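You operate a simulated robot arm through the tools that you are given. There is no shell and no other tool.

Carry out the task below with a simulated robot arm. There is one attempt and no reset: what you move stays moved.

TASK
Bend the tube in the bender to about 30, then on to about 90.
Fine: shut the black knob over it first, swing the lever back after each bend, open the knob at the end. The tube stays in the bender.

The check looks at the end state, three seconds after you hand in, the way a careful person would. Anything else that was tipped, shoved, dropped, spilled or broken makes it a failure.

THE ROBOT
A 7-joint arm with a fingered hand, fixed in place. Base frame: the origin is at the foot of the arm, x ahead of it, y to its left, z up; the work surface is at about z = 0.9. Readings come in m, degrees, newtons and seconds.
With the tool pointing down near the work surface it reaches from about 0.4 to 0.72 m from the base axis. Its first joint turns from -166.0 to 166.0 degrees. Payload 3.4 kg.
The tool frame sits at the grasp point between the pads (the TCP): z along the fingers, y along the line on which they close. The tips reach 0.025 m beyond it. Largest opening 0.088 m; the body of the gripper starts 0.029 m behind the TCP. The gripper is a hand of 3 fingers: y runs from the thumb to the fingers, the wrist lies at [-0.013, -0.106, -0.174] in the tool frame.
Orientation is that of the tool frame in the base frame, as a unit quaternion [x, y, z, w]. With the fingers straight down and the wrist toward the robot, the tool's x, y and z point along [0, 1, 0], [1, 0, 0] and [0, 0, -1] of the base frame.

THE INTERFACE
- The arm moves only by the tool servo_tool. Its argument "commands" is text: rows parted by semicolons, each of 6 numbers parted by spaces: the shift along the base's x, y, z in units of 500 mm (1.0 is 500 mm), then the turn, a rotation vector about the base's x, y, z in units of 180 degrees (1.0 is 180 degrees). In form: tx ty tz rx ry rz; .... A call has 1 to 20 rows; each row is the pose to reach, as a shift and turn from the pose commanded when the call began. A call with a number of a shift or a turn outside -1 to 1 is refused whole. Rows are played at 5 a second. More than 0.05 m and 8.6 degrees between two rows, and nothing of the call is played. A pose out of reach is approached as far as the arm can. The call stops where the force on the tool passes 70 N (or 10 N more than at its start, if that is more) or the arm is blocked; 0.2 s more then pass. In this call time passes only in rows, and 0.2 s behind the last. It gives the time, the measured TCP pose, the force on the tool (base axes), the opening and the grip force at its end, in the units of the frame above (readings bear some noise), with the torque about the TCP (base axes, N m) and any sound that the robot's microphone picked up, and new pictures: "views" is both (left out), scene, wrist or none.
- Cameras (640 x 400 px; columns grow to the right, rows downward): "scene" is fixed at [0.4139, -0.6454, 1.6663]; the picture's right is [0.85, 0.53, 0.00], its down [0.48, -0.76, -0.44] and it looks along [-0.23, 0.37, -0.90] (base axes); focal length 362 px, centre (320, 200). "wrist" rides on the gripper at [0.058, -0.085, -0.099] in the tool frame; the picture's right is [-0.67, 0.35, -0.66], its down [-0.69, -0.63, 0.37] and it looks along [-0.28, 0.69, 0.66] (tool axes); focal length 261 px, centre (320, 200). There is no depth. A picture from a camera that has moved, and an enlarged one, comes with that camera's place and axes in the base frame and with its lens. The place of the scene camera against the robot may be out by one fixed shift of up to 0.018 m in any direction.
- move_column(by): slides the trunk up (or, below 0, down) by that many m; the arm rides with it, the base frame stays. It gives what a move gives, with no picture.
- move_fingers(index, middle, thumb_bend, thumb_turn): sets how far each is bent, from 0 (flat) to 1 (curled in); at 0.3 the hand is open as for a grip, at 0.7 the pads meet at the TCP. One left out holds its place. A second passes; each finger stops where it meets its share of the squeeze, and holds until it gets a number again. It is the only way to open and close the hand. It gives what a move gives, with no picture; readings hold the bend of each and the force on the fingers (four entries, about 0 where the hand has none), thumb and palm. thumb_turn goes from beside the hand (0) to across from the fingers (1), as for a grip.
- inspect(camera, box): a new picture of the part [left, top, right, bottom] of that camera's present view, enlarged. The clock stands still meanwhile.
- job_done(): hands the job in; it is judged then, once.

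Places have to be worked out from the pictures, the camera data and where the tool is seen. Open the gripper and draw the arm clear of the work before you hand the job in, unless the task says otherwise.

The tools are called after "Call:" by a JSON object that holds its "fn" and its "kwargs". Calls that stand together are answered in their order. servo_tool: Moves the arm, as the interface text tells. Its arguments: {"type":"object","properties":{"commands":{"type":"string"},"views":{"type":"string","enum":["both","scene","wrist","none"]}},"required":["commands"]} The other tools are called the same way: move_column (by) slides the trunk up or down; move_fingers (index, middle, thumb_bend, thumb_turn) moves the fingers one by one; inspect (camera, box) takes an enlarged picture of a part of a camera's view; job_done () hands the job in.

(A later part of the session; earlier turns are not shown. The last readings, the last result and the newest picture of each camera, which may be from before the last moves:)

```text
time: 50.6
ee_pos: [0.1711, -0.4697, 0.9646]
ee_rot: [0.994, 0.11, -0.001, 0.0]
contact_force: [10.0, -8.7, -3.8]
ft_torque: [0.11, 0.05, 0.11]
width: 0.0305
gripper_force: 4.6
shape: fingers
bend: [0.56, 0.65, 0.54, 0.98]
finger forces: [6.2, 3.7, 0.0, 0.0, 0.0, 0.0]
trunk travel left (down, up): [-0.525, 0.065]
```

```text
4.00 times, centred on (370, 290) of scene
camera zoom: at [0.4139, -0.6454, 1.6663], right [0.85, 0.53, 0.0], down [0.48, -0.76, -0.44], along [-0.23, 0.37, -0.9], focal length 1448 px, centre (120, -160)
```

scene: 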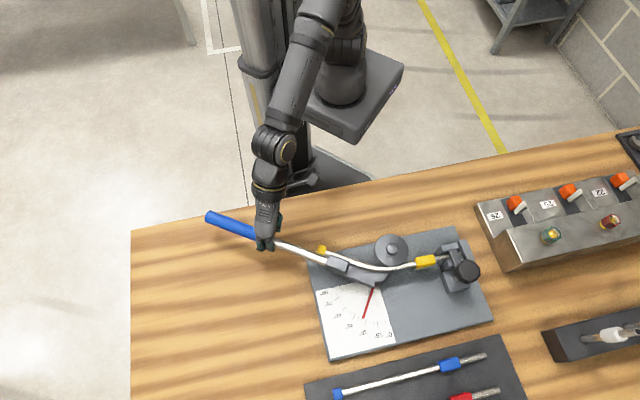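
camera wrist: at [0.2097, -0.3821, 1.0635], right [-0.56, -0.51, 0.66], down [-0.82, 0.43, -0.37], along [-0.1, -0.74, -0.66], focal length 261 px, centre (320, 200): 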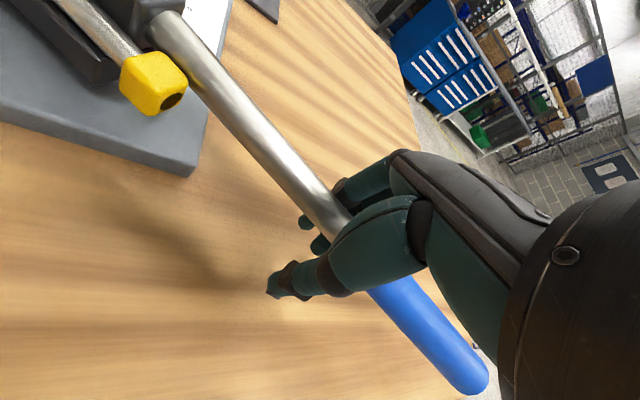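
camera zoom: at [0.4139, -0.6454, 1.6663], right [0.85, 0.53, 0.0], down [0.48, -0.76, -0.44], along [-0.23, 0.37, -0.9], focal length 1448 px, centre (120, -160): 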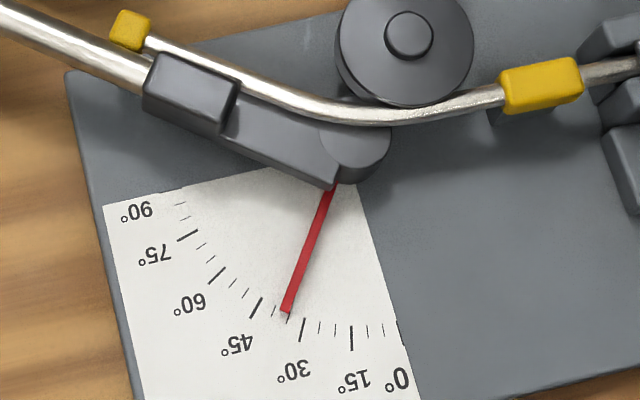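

Pointer ≈ 35.8°. Now swinging the lever all the way back to its 0° stop.

Call:
{"fn": "servo_tool", "kwargs": {"commands": "0.0156 -0.0354 0 0 0 0.021; 0.0276 -0.0583 0 0 0 0.0354; 0.0407 -0.0805 0 0 0 0.0497; 0.055 -0.102 0 0 0 0.064; 0.0704 -0.1227 0 0 0 0.0785; 0.0868 -0.1426 0 0 0 0.0928; 0.1227 -0.1796 0 0 0 0.1215; 0.1623 -0.2127 0 0 0 0.15; 0.2051 -0.2415 0 0 0 0.179; 0.2276 -0.2541 0 0 0 0.188; 0.2276 -0.2541 0 0 0 0.188", "views": "scene"}}

Call:
{"fn": "inspect", "kwargs": {"camera": "scene", "box": [310, 240, 430, 340]}}

Call:
{"fn": "inspect", "kwargs": {"camera": "scene", "box": [310, 245, 350, 270]}}

Call:
{"fn": "inspect", "kwargs": {"camera": "scene", "box": [340, 252, 380, 277]}}

```text
time: 53.0
ee_pos: [0.2841, -0.596, 0.966]
ee_rot: [0.918, 0.395, 0.0, 0.0]
contact_force: [-4.9, 3.3, 0.4]
ft_torque: [-0.03, 0.03, 0.06]
width: 0.0301
gripper_force: 3.2
shape: fingers
bend: [0.62, 0.68, 0.5, 0.98]
finger forces: [0.0, 0.0, 0.0, 0.0, 6.4, 0.1]
trunk travel left (down, up): [-0.525, 0.065]
```

scene: 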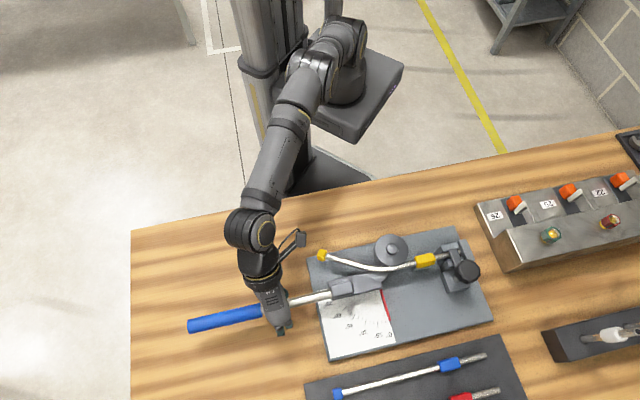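

```text
4.00 times, centred on (370, 290) of scene
camera zoom: at [0.4139, -0.6454, 1.6663], right [0.85, 0.53, 0.0], down [0.48, -0.76, -0.44], along [-0.23, 0.37, -0.9], focal length 1448 px, centre (120, -160)
```

zoom: 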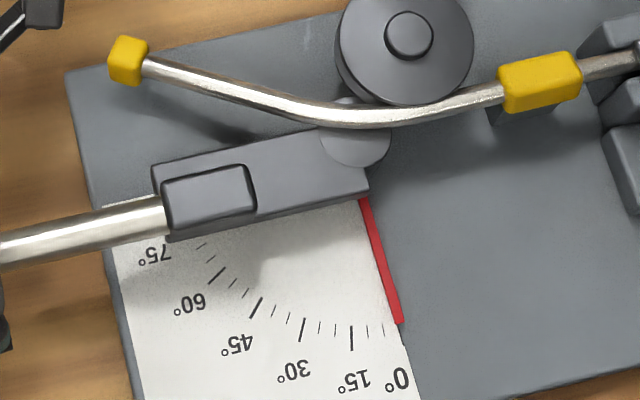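

```text
16.00 times, centred on (330, 258) of scene
camera zoom: at [0.4139, -0.6454, 1.6663], right [0.85, 0.53, 0.0], down [0.48, -0.76, -0.44], along [-0.23, 0.37, -0.9], focal length 5794 px, centre (160, -720)
```

zoom: 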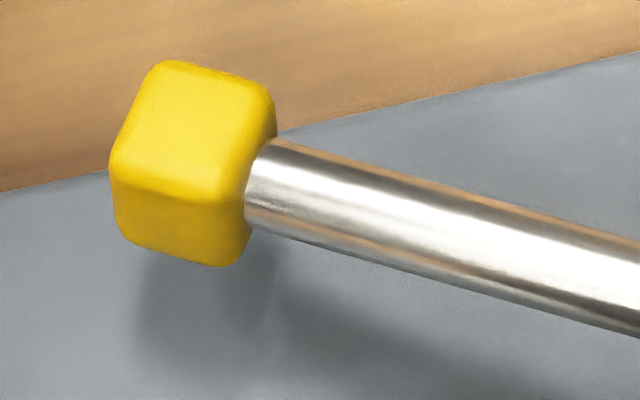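

```text
16.00 times, centred on (360, 264) of scene
camera zoom: at [0.4139, -0.6454, 1.6663], right [0.85, 0.53, 0.0], down [0.48, -0.76, -0.44], along [-0.23, 0.37, -0.9], focal length 5794 px, centre (-320, -832)
```

zoom: 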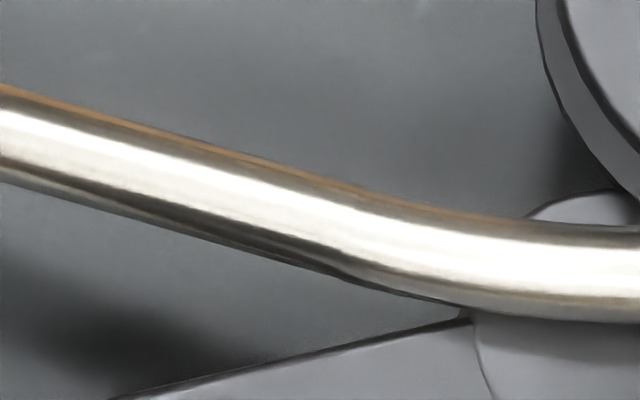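

Tube now measures ≈ 29.5–30° with the lever back at 0: first bend done. Starting the second stroke, first to ~40°, keeping the hand square to the lever.

Call:
{"fn": "servo_tool", "kwargs": {"commands": "-0.0653 0.0414 0 0 0 -0.0257; -0.1049 0.0745 0 0 0 -0.059; -0.1408 0.1115 0 0 0 -0.0923; -0.1726 0.1521 0 0 0 -0.1257; -0.2 0.1958 0 0 0 -0.159; -0.212 0.2187 0 0 0 -0.1757; -0.2227 0.2421 0 0 0 -0.1923; -0.2351 0.2743 0 0 0 -0.2146; -0.2351 0.2743 0 0 0 -0.2146", "views": "both"}}

```text
time: 55.0
ee_pos: [0.1674, -0.4608, 0.9653]
ee_rot: [0.998, 0.069, 0.0, 0.0]
contact_force: [8.8, -7.3, 1.2]
ft_torque: [-0.04, 0.01, 0.16]
width: 0.029
gripper_force: 4.2
shape: fingers
bend: [0.57, 0.65, 0.54, 0.98]
finger forces: [6.0, 2.9, 0.1, 0.1, 0.0, 0.0]
trunk travel left (down, up): [-0.525, 0.065]
camera wrist: at [0.2123, -0.3689, 1.0645], right [-0.61, -0.44, 0.66], down [-0.77, 0.53, -0.37], along [-0.19, -0.73, -0.66], focal length 261 px, centre (320, 200)
```

scene: 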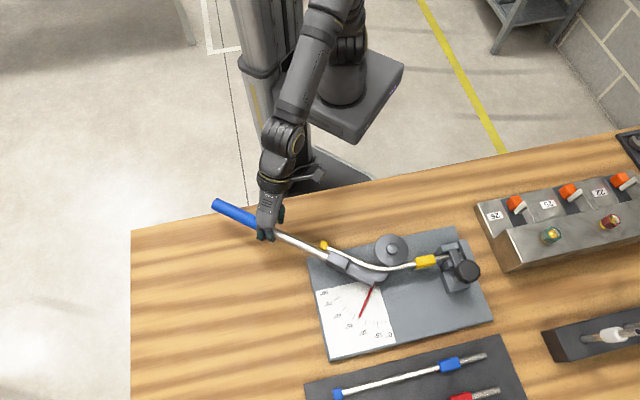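
wrist: 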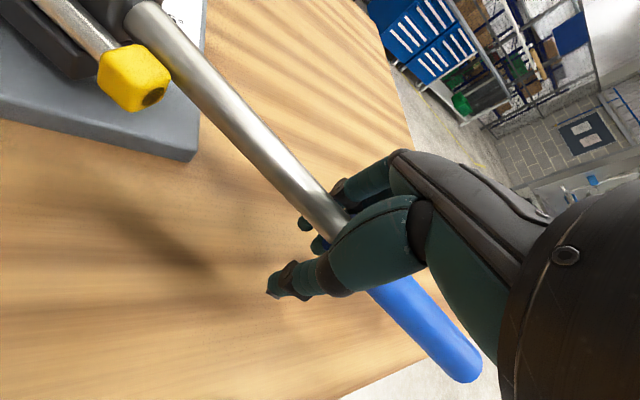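

On track with ~11 N. Continuing from 40° to 60°.

Call:
{"fn": "servo_tool", "kwargs": {"commands": "-0.0048 0.0206 0 0 0 -0.0139; -0.0083 0.0412 0 0 0 -0.0278; -0.0101 0.0618 0 0 0 -0.0417; -0.0109 0.0824 0 0 0 -0.0556; -0.0109 0.1028 0 0 0 -0.0695; -0.0101 0.1232 0 0 0 -0.0833; -0.0083 0.1433 0 0 0 -0.0972; -0.0058 0.1633 0 0 0 -0.1111; -0.0058 0.1633 0 0 0 -0.1111", "views": "both"}}

```text
time: 57.0
ee_pos: [0.1651, -0.3792, 0.9632]
ee_rot: [0.995, -0.105, -0.001, -0.001]
contact_force: [12.9, -10.2, -0.4]
ft_torque: [0.04, -0.01, 0.31]
width: 0.0307
gripper_force: 5.5
shape: fingers
bend: [0.55, 0.66, 0.54, 0.98]
finger forces: [10.1, 2.4, 0.0, 0.0, 0.1, 0.0]
trunk travel left (down, up): [-0.525, 0.065]
camera wrist: at [0.2395, -0.3077, 1.0635], right [-0.73, -0.2, 0.66], down [-0.54, 0.76, -0.36], along [-0.42, -0.62, -0.66], focal length 261 px, centre (320, 200)
```

scene: 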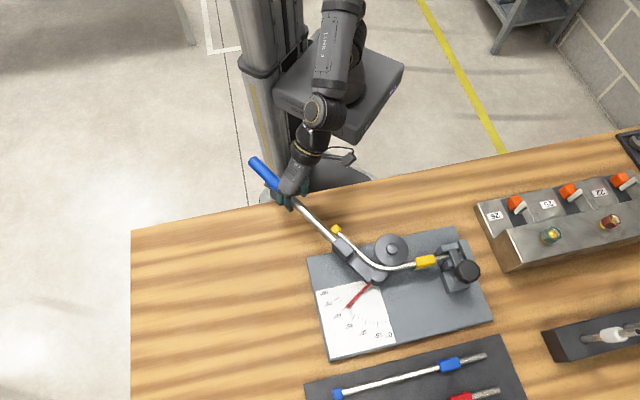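
wrist: 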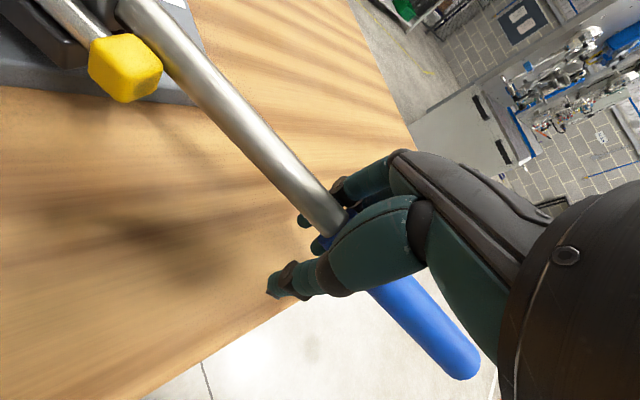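

Pointer near 57°, force ~16 N, all in reach. Continuing to 80° with slightly more hand rotation to even out the fingers.

Call:
{"fn": "servo_tool", "kwargs": {"commands": "0.0035 0.0197 0 0 0 -0.015; 0.0076 0.039 0 0 0 -0.0305; 0.0127 0.0581 0 0 0 -0.0457; 0.0184 0.0768 0 0 0 -0.061; 0.025 0.095 0 0 0 -0.0757; 0.0322 0.113 0 0 0 -0.0905; 0.0403 0.1304 0 0 0 -0.105; 0.0488 0.1474 0 0 0 -0.119; 0.0488 0.1474 0 0 0 -0.119", "views": "both"}}

Call:
{"fn": "inspect", "kwargs": {"camera": "scene", "box": [310, 210, 430, 310]}}

```text
time: 59.0
ee_pos: [0.1882, -0.3047, 0.9641]
ee_rot: [0.958, -0.288, -0.001, -0.001]
contact_force: [3.0, -10.5, -3.2]
ft_torque: [0.06, -0.01, 0.14]
width: 0.0311
gripper_force: 4.7
shape: fingers
bend: [0.55, 0.67, 0.54, 0.98]
finger forces: [7.3, 1.7, 0.1, 0.1, 0.0, 0.0]
trunk travel left (down, up): [-0.525, 0.065]
camera wrist: at [0.2835, -0.2665, 1.0642], right [-0.75, 0.08, 0.66], down [-0.22, 0.9, -0.36], along [-0.62, -0.42, -0.66], focal length 261 px, centre (320, 200)
```

scene: 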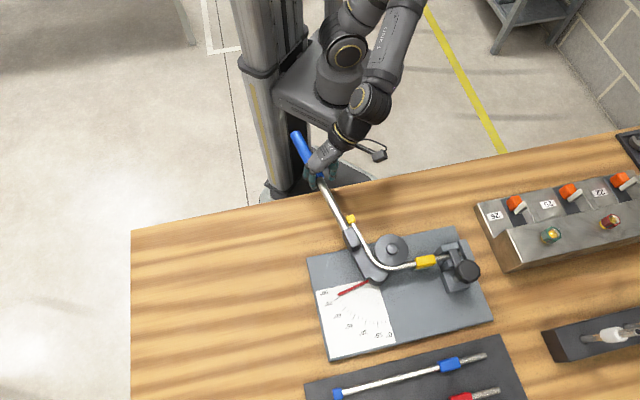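
wrist: 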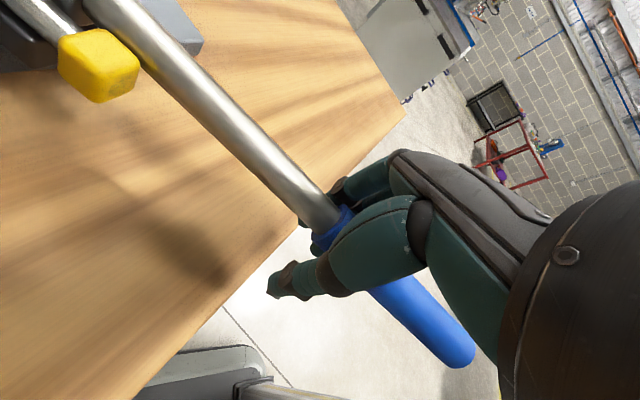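

```text
4.00 times, centred on (370, 260) of scene
camera zoom: at [0.4139, -0.6454, 1.6663], right [0.85, 0.53, 0.0], down [0.48, -0.76, -0.44], along [-0.23, 0.37, -0.9], focal length 1448 px, centre (120, -40)
```

zoom: 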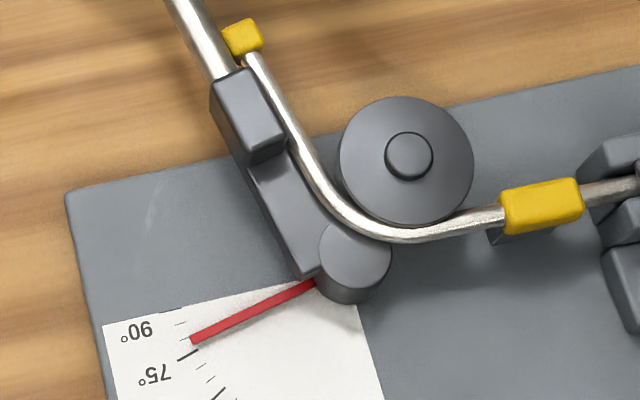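

Correction noted: the lever actually pivots about the small cylinder under the tube (≈ (0.400, -0.421)), and the pointer now reads ≈ 78°. Continuing ~10° about that corrected pivot.

Call:
{"fn": "servo_tool", "kwargs": {"commands": "0.011 0.018 0 0 0 -0.0139; 0.0223 0.0362 0 0 0 -0.0278; 0.0348 0.0534 0 0 0 -0.0417; 0.0477 0.0703 0 0 0 -0.0556; 0.0477 0.0703 0 0 0 -0.0556", "views": "both"}}

Call:
{"fn": "inspect", "kwargs": {"camera": "scene", "box": [310, 210, 430, 310]}}

```text
time: 60.2
ee_pos: [0.2124, -0.2697, 0.9637]
ee_rot: [0.929, -0.371, -0.001, -0.001]
contact_force: [1.5, -10.6, -3.0]
ft_torque: [0.09, -0.05, 0.16]
width: 0.0313
gripper_force: 4.3
shape: fingers
bend: [0.55, 0.67, 0.54, 0.98]
finger forces: [6.8, 1.8, 0.0, 0.1, 0.0, 0.1]
trunk travel left (down, up): [-0.525, 0.065]
camera wrist: at [0.3127, -0.2477, 1.0642], right [-0.73, 0.21, 0.66], down [-0.06, 0.93, -0.36], along [-0.68, -0.31, -0.66], focal length 261 px, centre (320, 200)
```

scene: 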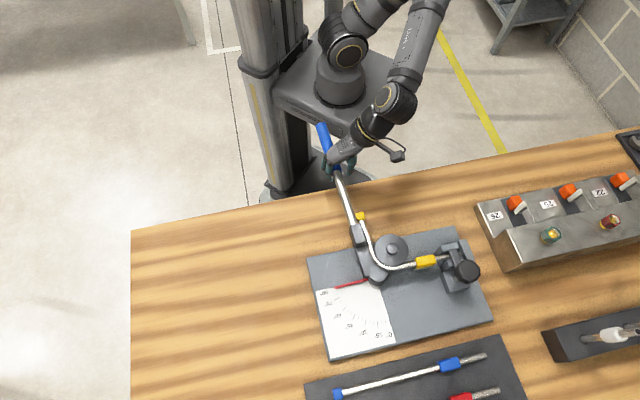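
wrist: 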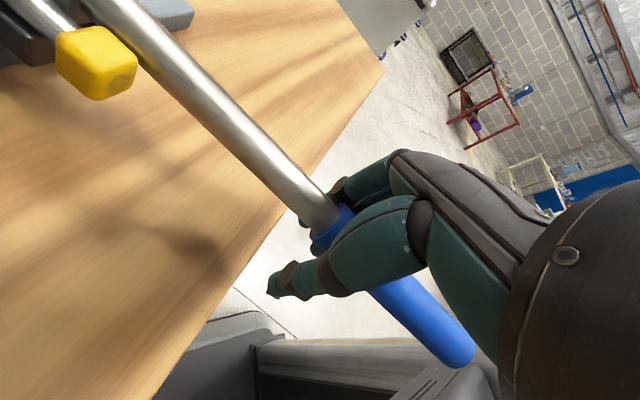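

```text
4.00 times, centred on (370, 260) of scene
camera zoom: at [0.4139, -0.6454, 1.6663], right [0.85, 0.53, 0.0], down [0.48, -0.76, -0.44], along [-0.23, 0.37, -0.9], focal length 1448 px, centre (120, -40)
```

zoom: 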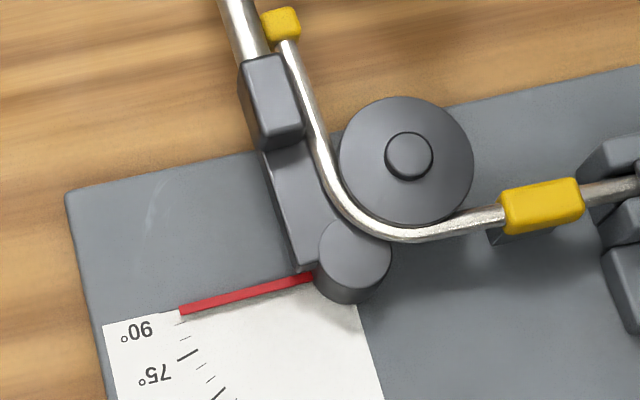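

Pointer ≈ 89°. Before going further I want to check the blue handle's clearance to the robot's own platform.

Call:
{"fn": "inspect", "kwargs": {"camera": "scene", "box": [260, 80, 420, 190]}}

Call:
{"fn": "inspect", "kwargs": {"camera": "wrist", "box": [180, 200, 500, 400]}}

```text
3.64 times, centred on (340, 135) of scene
camera zoom: at [0.4139, -0.6454, 1.6663], right [0.85, 0.53, 0.0], down [0.48, -0.76, -0.44], along [-0.23, 0.37, -0.9], focal length 1317 px, centre (247, 436)
```

zoom: 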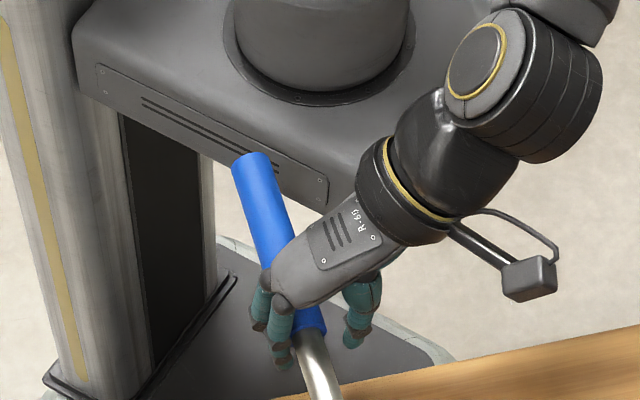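

```text
2.00 times, centred on (340, 300) of wrist
camera zoom: at [0.3127, -0.2477, 1.0642], right [-0.73, 0.21, 0.66], down [-0.06, 0.93, -0.36], along [-0.68, -0.31, -0.66], focal length 521 px, centre (280, 0)
```

zoom: 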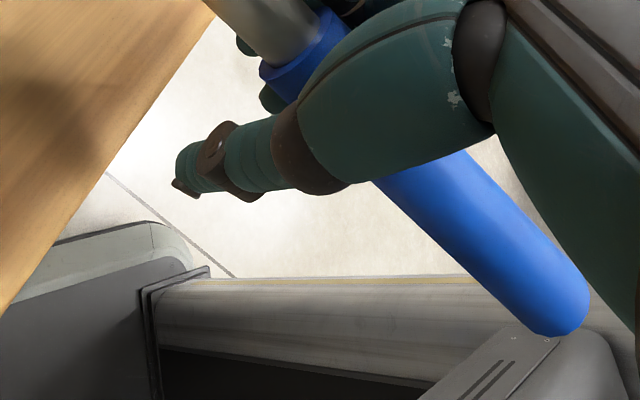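

Triangulating the platform panel gives its top at z ≈ 0.88, so the handle (bottom ≈ 0.945) passes above it with several cm to spare. Continuing ~8° more to a pointer of ~96–97° to allow for springback.

Call:
{"fn": "servo_tool", "kwargs": {"commands": "0.0069 0.0081 0 0 0 -0.007; 0.0138 0.0161 0 0 0 -0.0139; 0.021 0.024 0 0 0 -0.0208; 0.0282 0.0318 0 0 0 -0.0278; 0.0372 0.0408 0 0 0 -0.036; 0.0442 0.0475 0 0 0 -0.043; 0.0442 0.0475 0 0 0 -0.043", "views": "both"}}

Call:
{"fn": "inspect", "kwargs": {"camera": "scene", "box": [310, 210, 430, 310]}}

```text
time: 61.8
ee_pos: [0.2319, -0.2483, 0.9642]
ee_rot: [0.902, -0.433, 0.0, -0.002]
contact_force: [-13.7, -27.6, 0.8]
ft_torque: [0.08, -0.04, 0.33]
width: 0.039
gripper_force: 14.2
shape: fingers
bend: [0.46, 0.61, 0.54, 0.98]
finger forces: [18.9, 9.4, 0.0, 0.1, 0.0, 0.0]
trunk travel left (down, up): [-0.525, 0.065]
camera wrist: at [0.3342, -0.2401, 1.0636], right [-0.69, 0.3, 0.66], down [0.06, 0.93, -0.36], along [-0.72, -0.21, -0.66], focal length 261 px, centre (320, 200)
```

scene: 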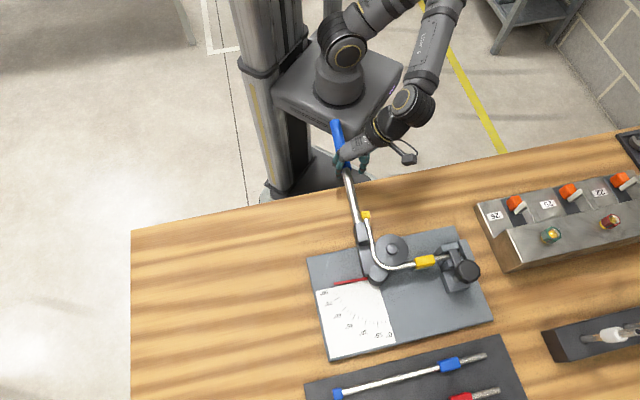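
wrist: 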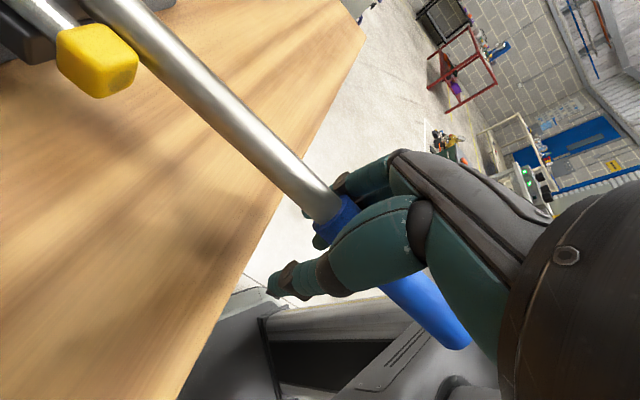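

```text
4.00 times, centred on (370, 260) of scene
camera zoom: at [0.4139, -0.6454, 1.6663], right [0.85, 0.53, 0.0], down [0.48, -0.76, -0.44], along [-0.23, 0.37, -0.9], focal length 1448 px, centre (120, -40)
```

zoom: 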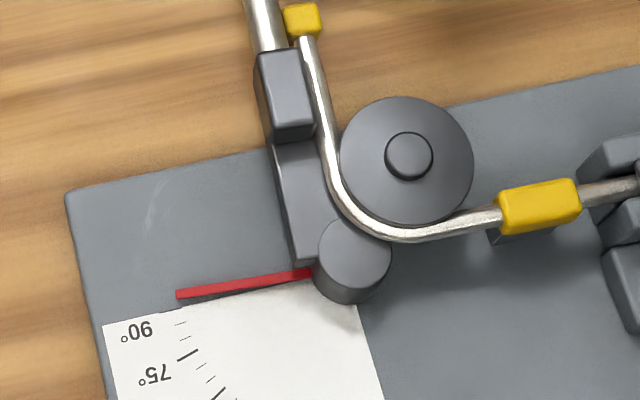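

Force jumped to ~31 N and the lever only moved to ≈ 93°, so it may be at (or near) a stop. I'll zoom in to see what is going on at the tube and pivot.

Call:
{"fn": "inspect", "kwargs": {"camera": "scene", "box": [355, 205, 419, 245]}}

Call:
{"fn": "inspect", "kwargs": {"camera": "scene", "box": [350, 235, 414, 285]}}

Call:
{"fn": "inspect", "kwargs": {"camera": "scene", "box": [290, 80, 430, 200]}}

```text
10.00 times, centred on (387, 225) of scene
camera zoom: at [0.4139, -0.6454, 1.6663], right [0.85, 0.53, 0.0], down [0.48, -0.76, -0.44], along [-0.23, 0.37, -0.9], focal length 3621 px, centre (-350, -50)
```

zoom: 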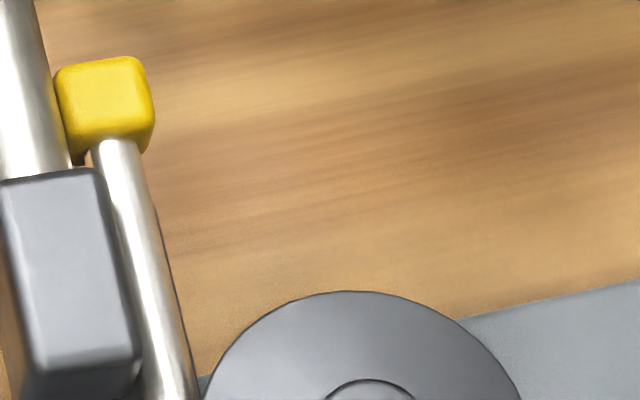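

```text
8.00 times, centred on (382, 260) of scene
camera zoom: at [0.4139, -0.6454, 1.6663], right [0.85, 0.53, 0.0], down [0.48, -0.76, -0.44], along [-0.23, 0.37, -0.9], focal length 2897 px, centre (-176, -280)
```

zoom: 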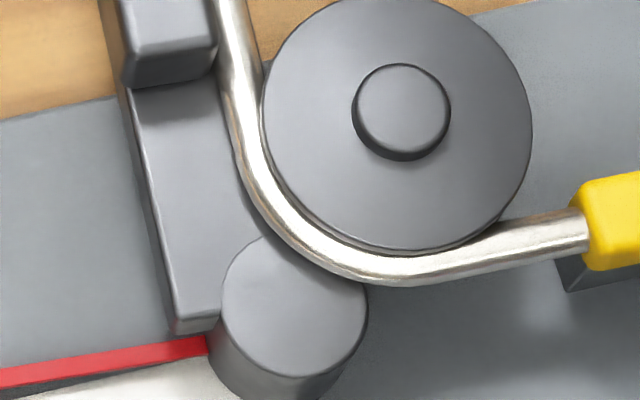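

```text
3.33 times, centred on (360, 140) of scene
camera zoom: at [0.4139, -0.6454, 1.6663], right [0.85, 0.53, 0.0], down [0.48, -0.76, -0.44], along [-0.23, 0.37, -0.9], focal length 1207 px, centre (187, 400)
```

zoom: 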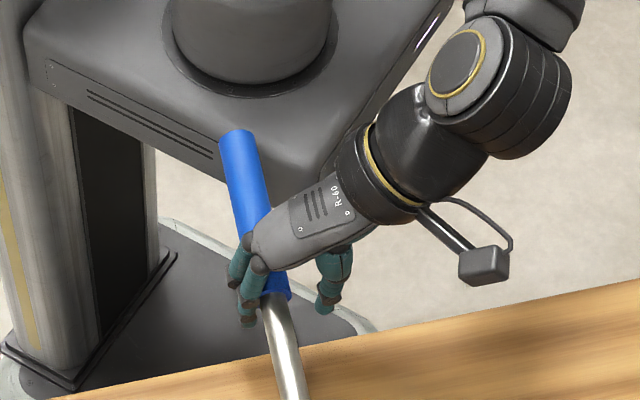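

Loaded, the tube tail measures ≈ 94–95° with the pointer at ≈ 93°. I'll back the lever off ~12° and measure how far the tube springs back.

Call:
{"fn": "servo_tool", "kwargs": {"commands": "-0.016 -0.0157 0 0 0 0.0152; -0.0305 -0.031 0 0 0 0.029; -0.0442 -0.0475 0 0 0 0.043; -0.057 -0.0645 0 0 0 0.057; -0.0696 -0.0816 0 0 0 0.0708; -0.081 -0.0995 0 0 0 0.0845; -0.0919 -0.1178 0 0 0 0.0986; -0.0919 -0.1178 0 0 0 0.0986", "views": "both"}}

Call:
{"fn": "inspect", "kwargs": {"camera": "scene", "box": [310, 210, 430, 310]}}

Call:
{"fn": "inspect", "kwargs": {"camera": "scene", "box": [345, 205, 409, 245]}}

```text
time: 63.6
ee_pos: [0.188, -0.304, 0.9644]
ee_rot: [0.958, -0.287, 0.001, 0.0]
contact_force: [-0.7, -0.3, -0.2]
ft_torque: [0.0, -0.02, -0.06]
width: 0.0248
gripper_force: 0.3
shape: fingers
bend: [0.62, 0.68, 0.53, 0.98]
finger forces: [0.1, 0.0, 0.0, 0.1, 0.3, 0.0]
trunk travel left (down, up): [-0.525, 0.065]
camera wrist: at [0.2833, -0.2642, 1.0639], right [-0.75, 0.08, 0.66], down [-0.23, 0.9, -0.37], along [-0.62, -0.42, -0.66], focal length 261 px, centre (320, 200)
```

scene: 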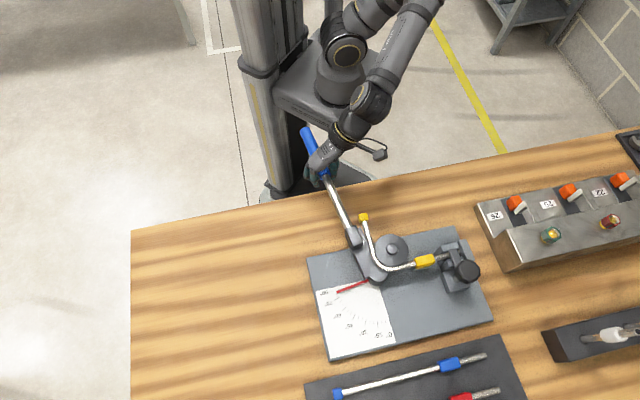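
wrist: 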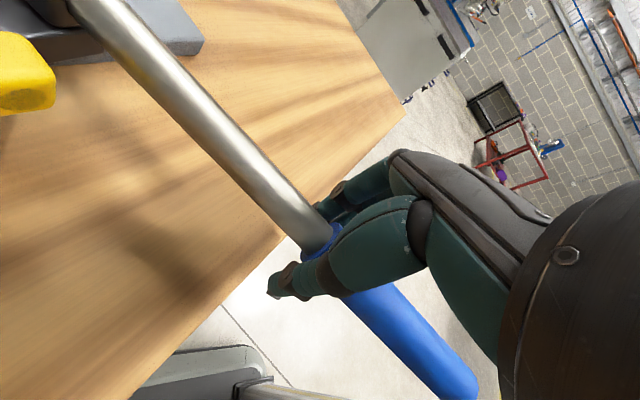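

```text
4.00 times, centred on (370, 260) of scene
camera zoom: at [0.4139, -0.6454, 1.6663], right [0.85, 0.53, 0.0], down [0.48, -0.76, -0.44], along [-0.23, 0.37, -0.9], focal length 1448 px, centre (120, -40)
```

zoom: 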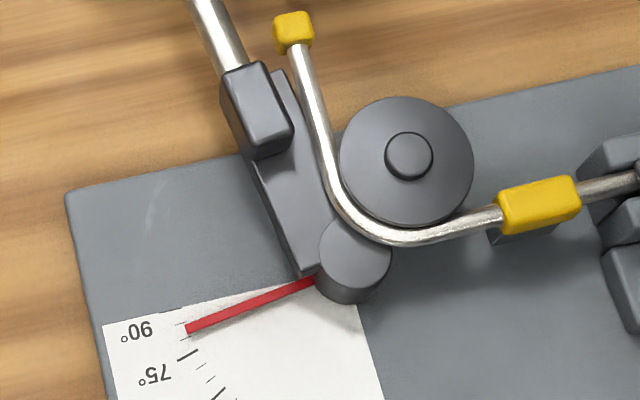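

```text
10.00 times, centred on (377, 225) of scene
camera zoom: at [0.4139, -0.6454, 1.6663], right [0.85, 0.53, 0.0], down [0.48, -0.76, -0.44], along [-0.23, 0.37, -0.9], focal length 3621 px, centre (-250, -50)
```

zoom: 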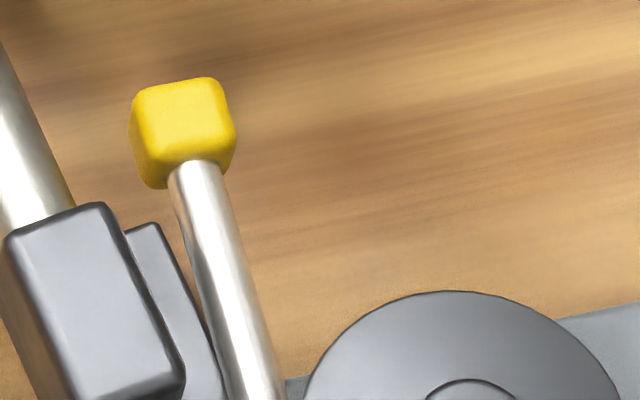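

The unloaded tail measures ≈ 91° (springback ~3° here), right at the target. Now swinging the lever all the way back to 0° along the same path.

Call:
{"fn": "servo_tool", "kwargs": {"commands": "-0.0166 -0.0344 0 0 0 0.0285; -0.0304 -0.0706 0 0 0 0.058; -0.0412 -0.1083 0 0 0 0.0885; -0.0488 -0.1474 0 0 0 0.119; -0.0531 -0.1874 0 0 0 0.1468; -0.054 -0.2282 0 0 0 0.1746; -0.0513 -0.2695 0 0 0 0.2024; -0.043 -0.3107 0 0 0 0.2301; -0.0306 -0.3428 0 0 0 0.2523; -0.0199 -0.3662 0 0 0 0.269; -0.0079 -0.3891 0 0 0 0.2857; 0.0195 -0.4328 0 0 0 0.319; 0.0513 -0.4734 0 0 0 0.3524; 0.0872 -0.5105 0 0 0 0.3857; 0.1268 -0.5436 0 0 0 0.419; 0.1696 -0.5723 0 0 0 0.4357; 0.1696 -0.5723 0 0 0 0.4357", "views": "both"}}

Call:
{"fn": "inspect", "kwargs": {"camera": "scene", "box": [300, 200, 480, 320]}}

```text
time: 67.2
ee_pos: [0.2735, -0.5939, 0.964]
ee_rot: [0.924, 0.383, 0.0, 0.0]
contact_force: [0.5, 0.2, -0.2]
ft_torque: [-0.01, 0.0, 0.0]
width: 0.0244
gripper_force: 0.0
shape: fingers
bend: [0.62, 0.68, 0.54, 0.98]
finger forces: [0.0, 0.0, 0.0, 0.0, 0.1, 0.0]
trunk travel left (down, up): [-0.525, 0.065]
camera wrist: at [0.2535, -0.4917, 1.0639], right [-0.23, -0.72, 0.66], down [-0.93, -0.04, -0.37], along [0.29, -0.69, -0.66], focal length 261 px, centre (320, 200)
```

scene: 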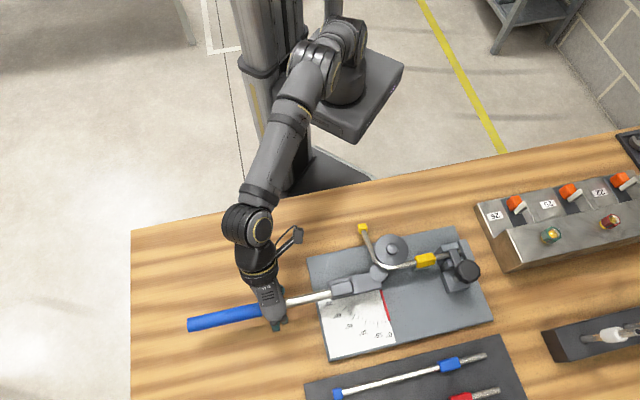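
wrist: 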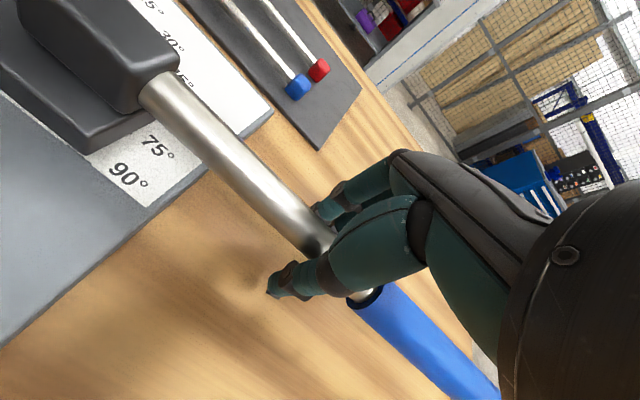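

```text
3.33 times, centred on (390, 260) of scene
camera zoom: at [0.4139, -0.6454, 1.6663], right [0.85, 0.53, 0.0], down [0.48, -0.76, -0.44], along [-0.23, 0.37, -0.9], focal length 1207 px, centre (87, 0)
```

zoom: 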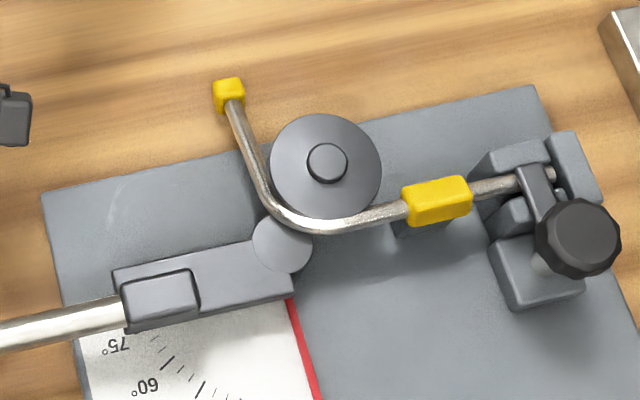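

The lever is nearly back. The tube's tail looks a bit different now, so I'll zoom in on the tube from the scene camera before anything else.

Call:
{"fn": "inspect", "kwargs": {"camera": "scene", "box": [345, 215, 425, 275]}}

Call:
{"fn": "inspect", "kwargs": {"camera": "scene", "box": [345, 215, 395, 250]}}

Call:
{"fn": "inspect", "kwargs": {"camera": "scene", "box": [400, 230, 480, 290]}}

```text
6.67 times, centred on (385, 245) of scene
camera zoom: at [0.4139, -0.6454, 1.6663], right [0.85, 0.53, 0.0], down [0.48, -0.76, -0.44], along [-0.23, 0.37, -0.9], focal length 2414 px, centre (-113, -100)
```

zoom: 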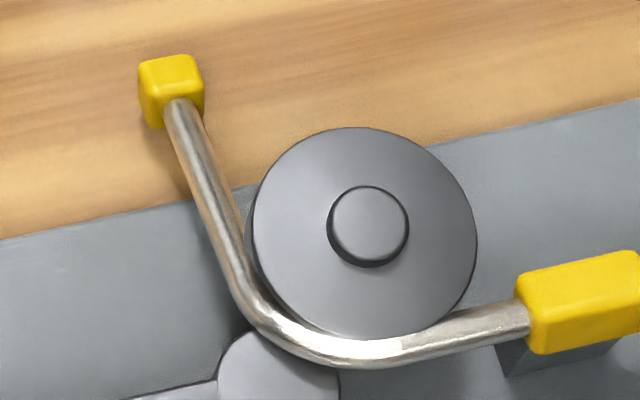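

```text
11.43 times, centred on (370, 232) of scene
camera zoom: at [0.4139, -0.6454, 1.6663], right [0.85, 0.53, 0.0], down [0.48, -0.76, -0.44], along [-0.23, 0.37, -0.9], focal length 4139 px, centre (-251, -171)
```

zoom: 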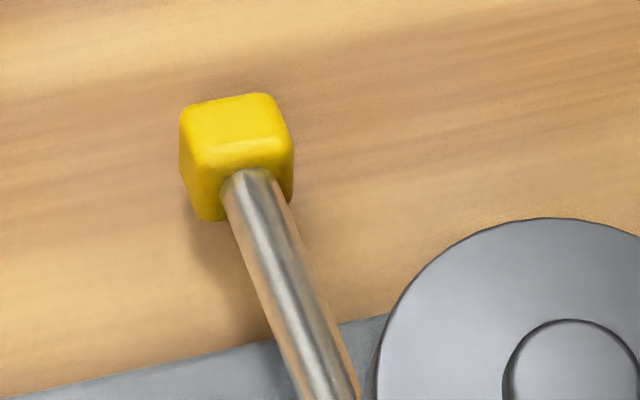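

```text
6.67 times, centred on (440, 260) of scene
camera zoom: at [0.4139, -0.6454, 1.6663], right [0.85, 0.53, 0.0], down [0.48, -0.76, -0.44], along [-0.23, 0.37, -0.9], focal length 2414 px, centre (-480, -200)
```

zoom: 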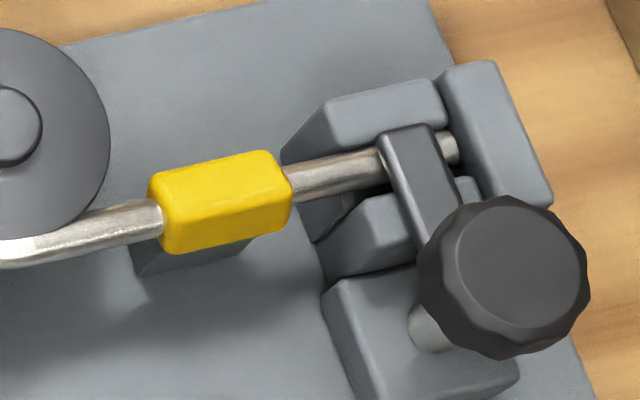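

The cap shifted in a way that looks more like the tail drooping (rolling slightly about its clamped axis) than unbending. I'll finish the lever return to its stop, then release and look from the wrist camera.

Call:
{"fn": "servo_tool", "kwargs": {"commands": "0.0075 -0.0043 0 0 0 0.003; 0.0149 -0.0086 0 0 0 0.006; 0.0225 -0.0126 0 0 0 0.009; 0.0225 -0.0126 0 0 0 0.009", "views": "none"}}

Call:
{"fn": "inspect", "kwargs": {"camera": "scene", "box": [310, 215, 430, 315]}}

```text
time: 68.2
ee_pos: [0.2808, -0.5976, 0.9649]
ee_rot: [0.918, 0.395, 0.0, 0.0]
contact_force: [-6.0, 3.3, -2.4]
ft_torque: [-0.04, -0.09, 0.03]
width: 0.0303
gripper_force: 3.6
shape: fingers
bend: [0.62, 0.68, 0.5, 0.98]
finger forces: [0.1, 0.0, 0.0, 0.0, 7.1, 0.1]
trunk travel left (down, up): [-0.525, 0.065]
```

```text
4.00 times, centred on (370, 265) of scene
camera zoom: at [0.4139, -0.6454, 1.6663], right [0.85, 0.53, 0.0], down [0.48, -0.76, -0.44], along [-0.23, 0.37, -0.9], focal length 1448 px, centre (120, -60)
```

zoom: 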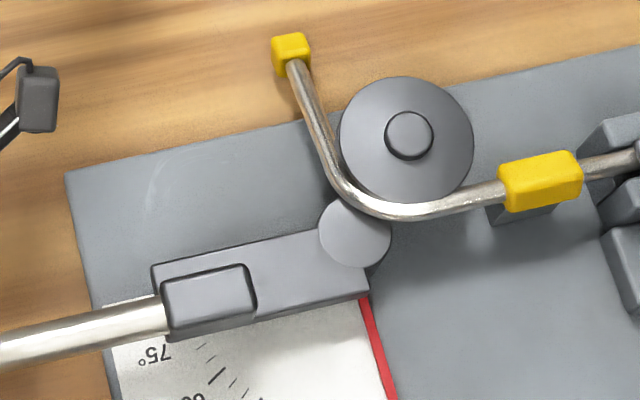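

Lever is firmly at 0° again. Backing off the pressure, opening the hand and lifting away.

Call:
{"fn": "servo_tool", "kwargs": {"commands": "-0.0115 0.0063 0 0 0 -0.0045; -0.02 0.011 0 0 0 -0.009; -0.02 0.011 0 0 0 -0.009", "views": "none"}}

Call:
{"fn": "move_fingers", "kwargs": {"index": 0.3, "middle": 0.3, "thumb_bend": 0.3}}

Call:
{"fn": "servo_tool", "kwargs": {"commands": "0 0 0.05 0 0 0; 0 0 0.11 0 0 0; 0 0 0.18 0 0 0; 0 0 0.25 0 0 0; 0 0 0.25 0 0 0", "views": "both"}}

```text
time: 69.0
ee_pos: [0.275, -0.591, 0.9655]
ee_rot: [0.924, 0.383, -0.001, 0.0]
contact_force: [-0.7, -0.1, -0.5]
ft_torque: [-0.01, -0.02, -0.02]
width: 0.0245
gripper_force: 0.0
shape: fingers
bend: [0.62, 0.68, 0.54, 0.98]
finger forces: [0.1, 0.1, 0.0, 0.0, 0.0, 0.1]
trunk travel left (down, up): [-0.525, 0.065]
```

```text
time: 70.0
ee_pos: [0.2751, -0.592, 0.9649]
ee_rot: [0.924, 0.382, 0.0, 0.001]
contact_force: [0.2, 0.4, 0.1]
ft_torque: [0.02, 0.03, -0.03]
width: 0.0839
gripper_force: 0.1
shape: fingers
bend: [0.3, 0.3, 0.3, 0.98]
finger forces: [0.0, 0.0, 0.0, 0.0, 0.0, 0.0]
trunk travel left (down, up): [-0.525, 0.065]
```

```text
time: 71.2
ee_pos: [0.2705, -0.586, 1.0877]
ee_rot: [0.924, 0.382, 0.0, -0.001]
contact_force: [0.3, -0.8, 0.8]
ft_torque: [0.01, -0.02, 0.02]
width: 0.0846
gripper_force: 0.0
shape: fingers
bend: [0.3, 0.3, 0.3, 0.98]
finger forces: [0.0, 0.0, 0.1, 0.1, 0.1, 0.0]
out of reach, approached as far as the arm can: row 4, 5
trunk travel left (down, up): [-0.525, 0.065]
camera wrist: at [0.2514, -0.4848, 1.188], right [-0.23, -0.72, 0.65], down [-0.93, -0.04, -0.37], along [0.29, -0.69, -0.66], focal length 261 px, centre (320, 200)
```

scene: 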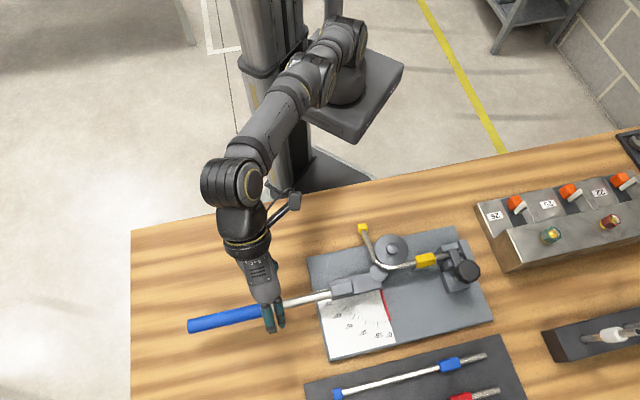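
wrist: 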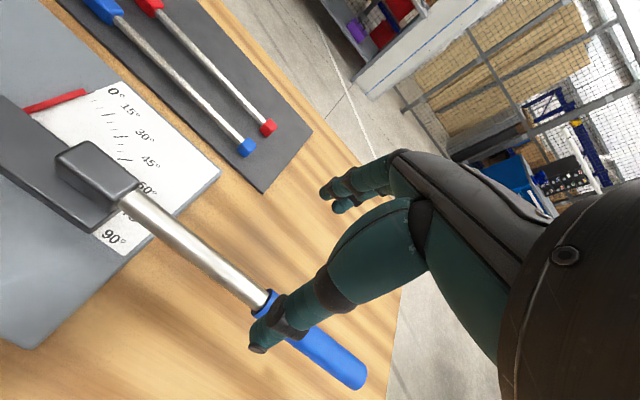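

Hand is clear of the lever. Moving to a viewpoint on the robot side of the bender to see the tube's tail from the wrist camera.

Call:
{"fn": "servo_tool", "kwargs": {"commands": "0.0137 0.0721 0.0138 0 0 0; 0.0275 0.1442 0.0276 0 0 0; 0.0412 0.2163 0.0413 0 0 0; 0.0549 0.2884 0.0551 0 0 0; 0.0687 0.3604 0.0689 0 0 0; 0.0824 0.4325 0.0827 0 0 0; 0.0961 0.5046 0.0964 0 0 0; 0.1099 0.5767 0.1102 0 0 0; 0.1236 0.6488 0.124 0 0 0; 0.1236 0.6488 0.124 0 0 0", "views": "both"}}

```text
time: 73.4
ee_pos: [0.3318, -0.2601, 1.1474]
ee_rot: [0.924, 0.383, 0.0, 0.0]
contact_force: [0.1, -0.4, -0.3]
ft_torque: [0.0, -0.03, -0.02]
width: 0.0847
gripper_force: 0.0
shape: fingers
bend: [0.3, 0.3, 0.3, 0.98]
finger forces: [0.0, 0.1, 0.0, 0.1, 0.0, 0.0]
trunk travel left (down, up): [-0.525, 0.065]
camera wrist: at [0.3121, -0.1592, 1.2471], right [-0.23, -0.72, 0.66], down [-0.93, -0.04, -0.37], along [0.29, -0.69, -0.66], focal length 261 px, centre (320, 200)
```

scene: 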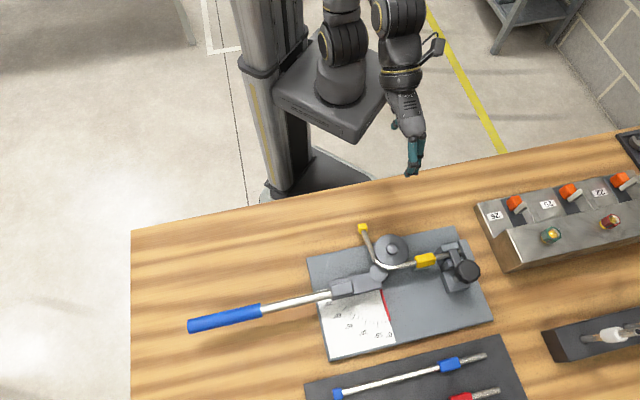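
wrist: 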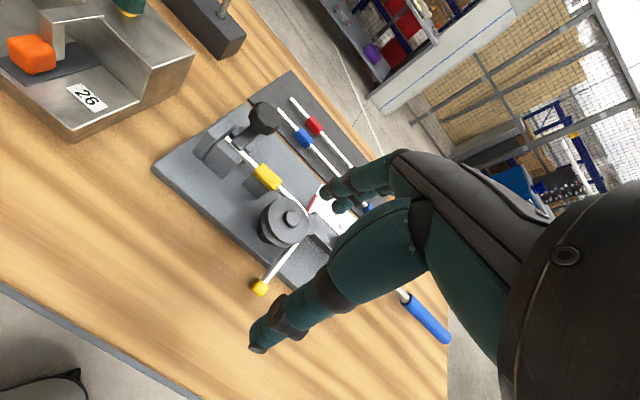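

Call:
{"fn": "inspect", "kwargs": {"camera": "wrist", "box": [140, 80, 360, 320]}}

Call:
{"fn": "inspect", "kwargs": {"camera": "wrist", "box": [230, 190, 330, 310]}}

Call:
{"fn": "inspect", "kwargs": {"camera": "scene", "box": [345, 215, 425, 275]}}

```text
1.67 times, centred on (250, 200) of wrist
camera zoom: at [0.3121, -0.1592, 1.2471], right [-0.23, -0.72, 0.66], down [-0.93, -0.04, -0.37], along [0.29, -0.69, -0.66], focal length 434 px, centre (437, 200)
```

zoom: 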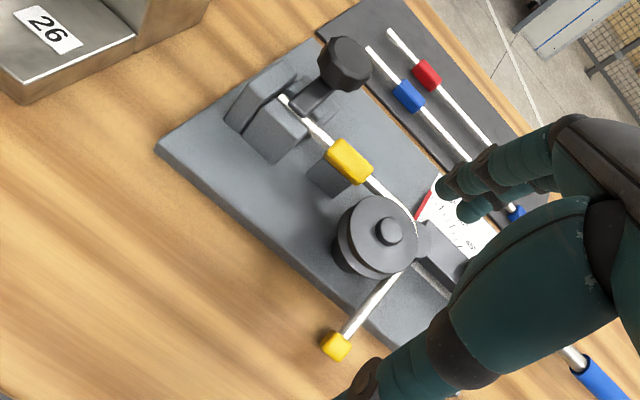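

```text
3.33 times, centred on (280, 250) of wrist
camera zoom: at [0.3121, -0.1592, 1.2471], right [-0.23, -0.72, 0.66], down [-0.93, -0.04, -0.37], along [0.29, -0.69, -0.66], focal length 869 px, centre (453, 33)
```

zoom: 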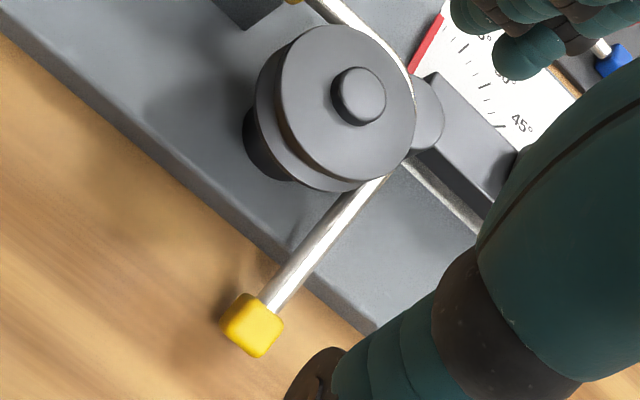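

```text
6.67 times, centred on (385, 245) of scene
camera zoom: at [0.4139, -0.6454, 1.6663], right [0.85, 0.53, 0.0], down [0.48, -0.76, -0.44], along [-0.23, 0.37, -0.9], focal length 2414 px, centre (-113, -100)
```

zoom: 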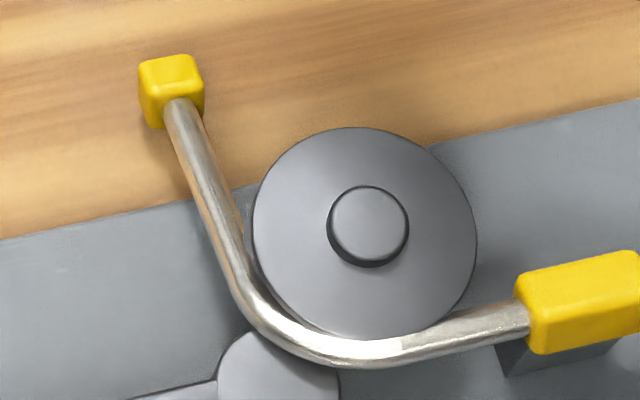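

Triangulation shows the bend itself is ≈ 91–92°, with the tail just sagging ~20° about its clamp axis now that the lever no longer holds it up (it sat slightly rolled at the start too). The bend is good, so next is opening the knob: move above it and test the clockwise yaw range in free air.

Call:
{"fn": "servo_tool", "kwargs": {"commands": "0.0595 -0.026 0 0 0 0; 0.119 -0.0519 -0.01 0 0 0; 0.1785 -0.0779 -0.03 0 0 0; 0.2379 -0.1039 -0.05 0 0 0; 0.2974 -0.1299 -0.07 0 0 0; 0.3569 -0.1558 -0.085 0 0 0; 0.4164 -0.1818 -0.1 0 0 0; 0.4164 -0.1818 -0.1 0 0 -0.04; 0.4164 -0.1818 -0.1 0 0 -0.08; 0.4164 -0.1818 -0.1 0 0 -0.12; 0.4164 -0.1818 -0.1 0 0 -0.16; 0.4164 -0.1818 -0.1 0 0 -0.2; 0.4164 -0.1818 -0.1 0 0 -0.24; 0.4164 -0.1818 -0.1 0 0 -0.28; 0.4164 -0.1818 -0.1 0 0 -0.28", "views": "both"}}

```text
time: 76.6
ee_pos: [0.5353, -0.3504, 1.0959]
ee_rot: [0.999, -0.048, 0.0, 0.0]
contact_force: [-0.3, -0.1, -0.5]
ft_torque: [0.04, -0.03, -0.02]
width: 0.0846
gripper_force: 0.1
shape: fingers
bend: [0.3, 0.3, 0.3, 0.98]
finger forces: [0.1, 0.0, 0.0, 0.1, 0.0, 0.1]
out of reach, approached as far as the arm can: row 14, 15
trunk travel left (down, up): [-0.525, 0.065]
camera wrist: at [0.6006, -0.2701, 1.1949], right [-0.7, -0.28, 0.66], down [-0.62, 0.69, -0.37], along [-0.35, -0.66, -0.66], focal length 261 px, centre (320, 200)
```

scene: 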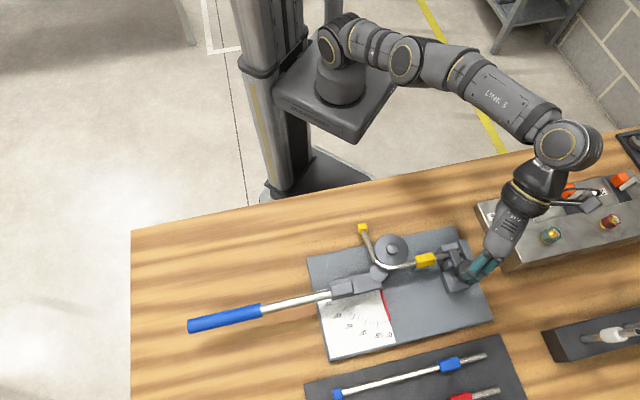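
wrist: 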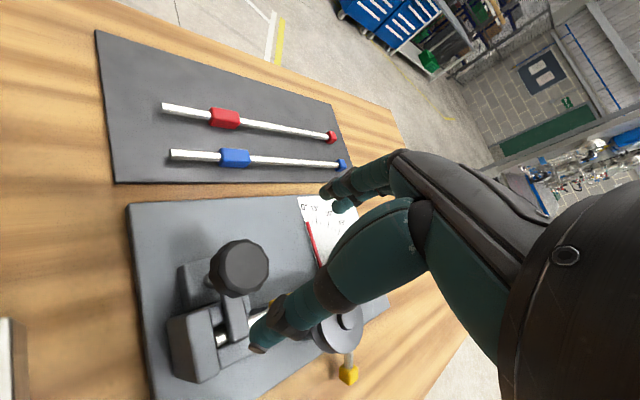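

The clockwise yaw range reaches about -95° here, so a single grip from +5° to -85° should open the knob. Rotating to +5° above the knob.

Call:
{"fn": "servo_tool", "kwargs": {"commands": "0.0094 -0.0012 0 0 0 0.04; 0.0094 -0.0012 0 0 0 0.08; 0.0094 -0.0012 0 0 0 0.12; 0.0094 -0.0012 0 0 0 0.16; 0.0094 -0.0012 0 0 0 0.2; 0.0094 -0.0012 0 0 0 0.24; 0.0094 -0.0012 0 0 0 0.28; 0.0094 -0.0012 -0.01 0 0 0.32; 0.0094 -0.0012 -0.02 0 0 0.36; 0.0094 -0.0012 -0.03 0 0 0.4; 0.0094 -0.0012 -0.04 0 0 0.44; 0.0094 -0.0012 -0.04 0 0 0.48; 0.0094 -0.0012 -0.04 0 0 0.52; 0.0094 -0.0012 -0.04 0 0 0.55; 0.0094 -0.0012 -0.04 0 0 0.55", "views": "both"}}

Call:
{"fn": "inspect", "kwargs": {"camera": "wrist", "box": [130, 180, 330, 340]}}

```text
time: 79.8
ee_pos: [0.5388, -0.3487, 1.0743]
ee_rot: [0.685, 0.729, 0.0, 0.0]
contact_force: [-0.6, 0.0, -0.4]
ft_torque: [0.02, 0.01, 0.0]
width: 0.0847
gripper_force: 0.1
shape: fingers
bend: [0.3, 0.3, 0.3, 0.98]
finger forces: [0.0, 0.1, 0.0, 0.0, 0.0, 0.1]
trunk travel left (down, up): [-0.525, 0.065]
camera wrist: at [0.4509, -0.2972, 1.1749], right [0.39, -0.65, 0.66], down [-0.58, -0.72, -0.37], along [0.71, -0.24, -0.66], focal length 261 px, centre (320, 200)
```

scene: 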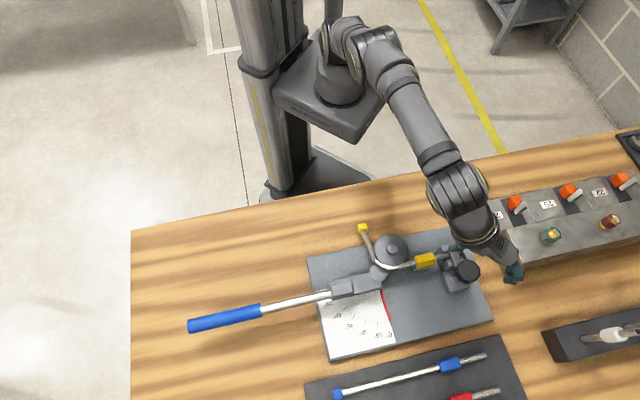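
wrist: 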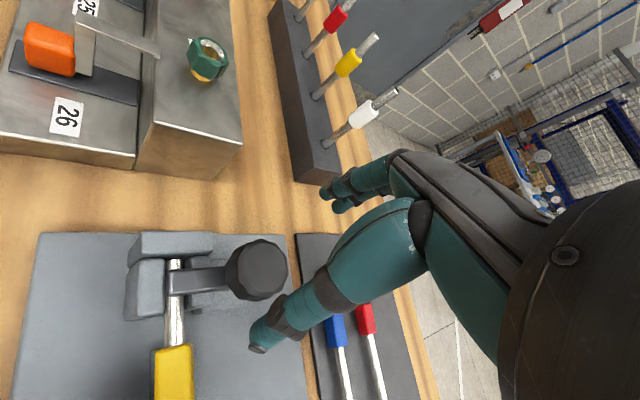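

```text
2.50 times, centred on (230, 260) of wrist
camera zoom: at [0.4509, -0.2972, 1.1749], right [0.39, -0.65, 0.66], down [-0.58, -0.72, -0.37], along [0.71, -0.24, -0.66], focal length 652 px, centre (545, 50)
```

zoom: 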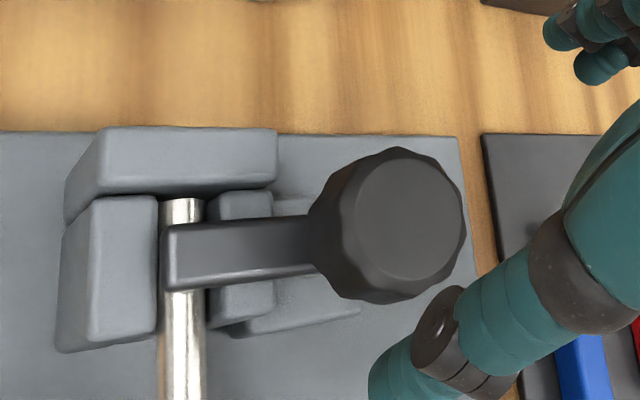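

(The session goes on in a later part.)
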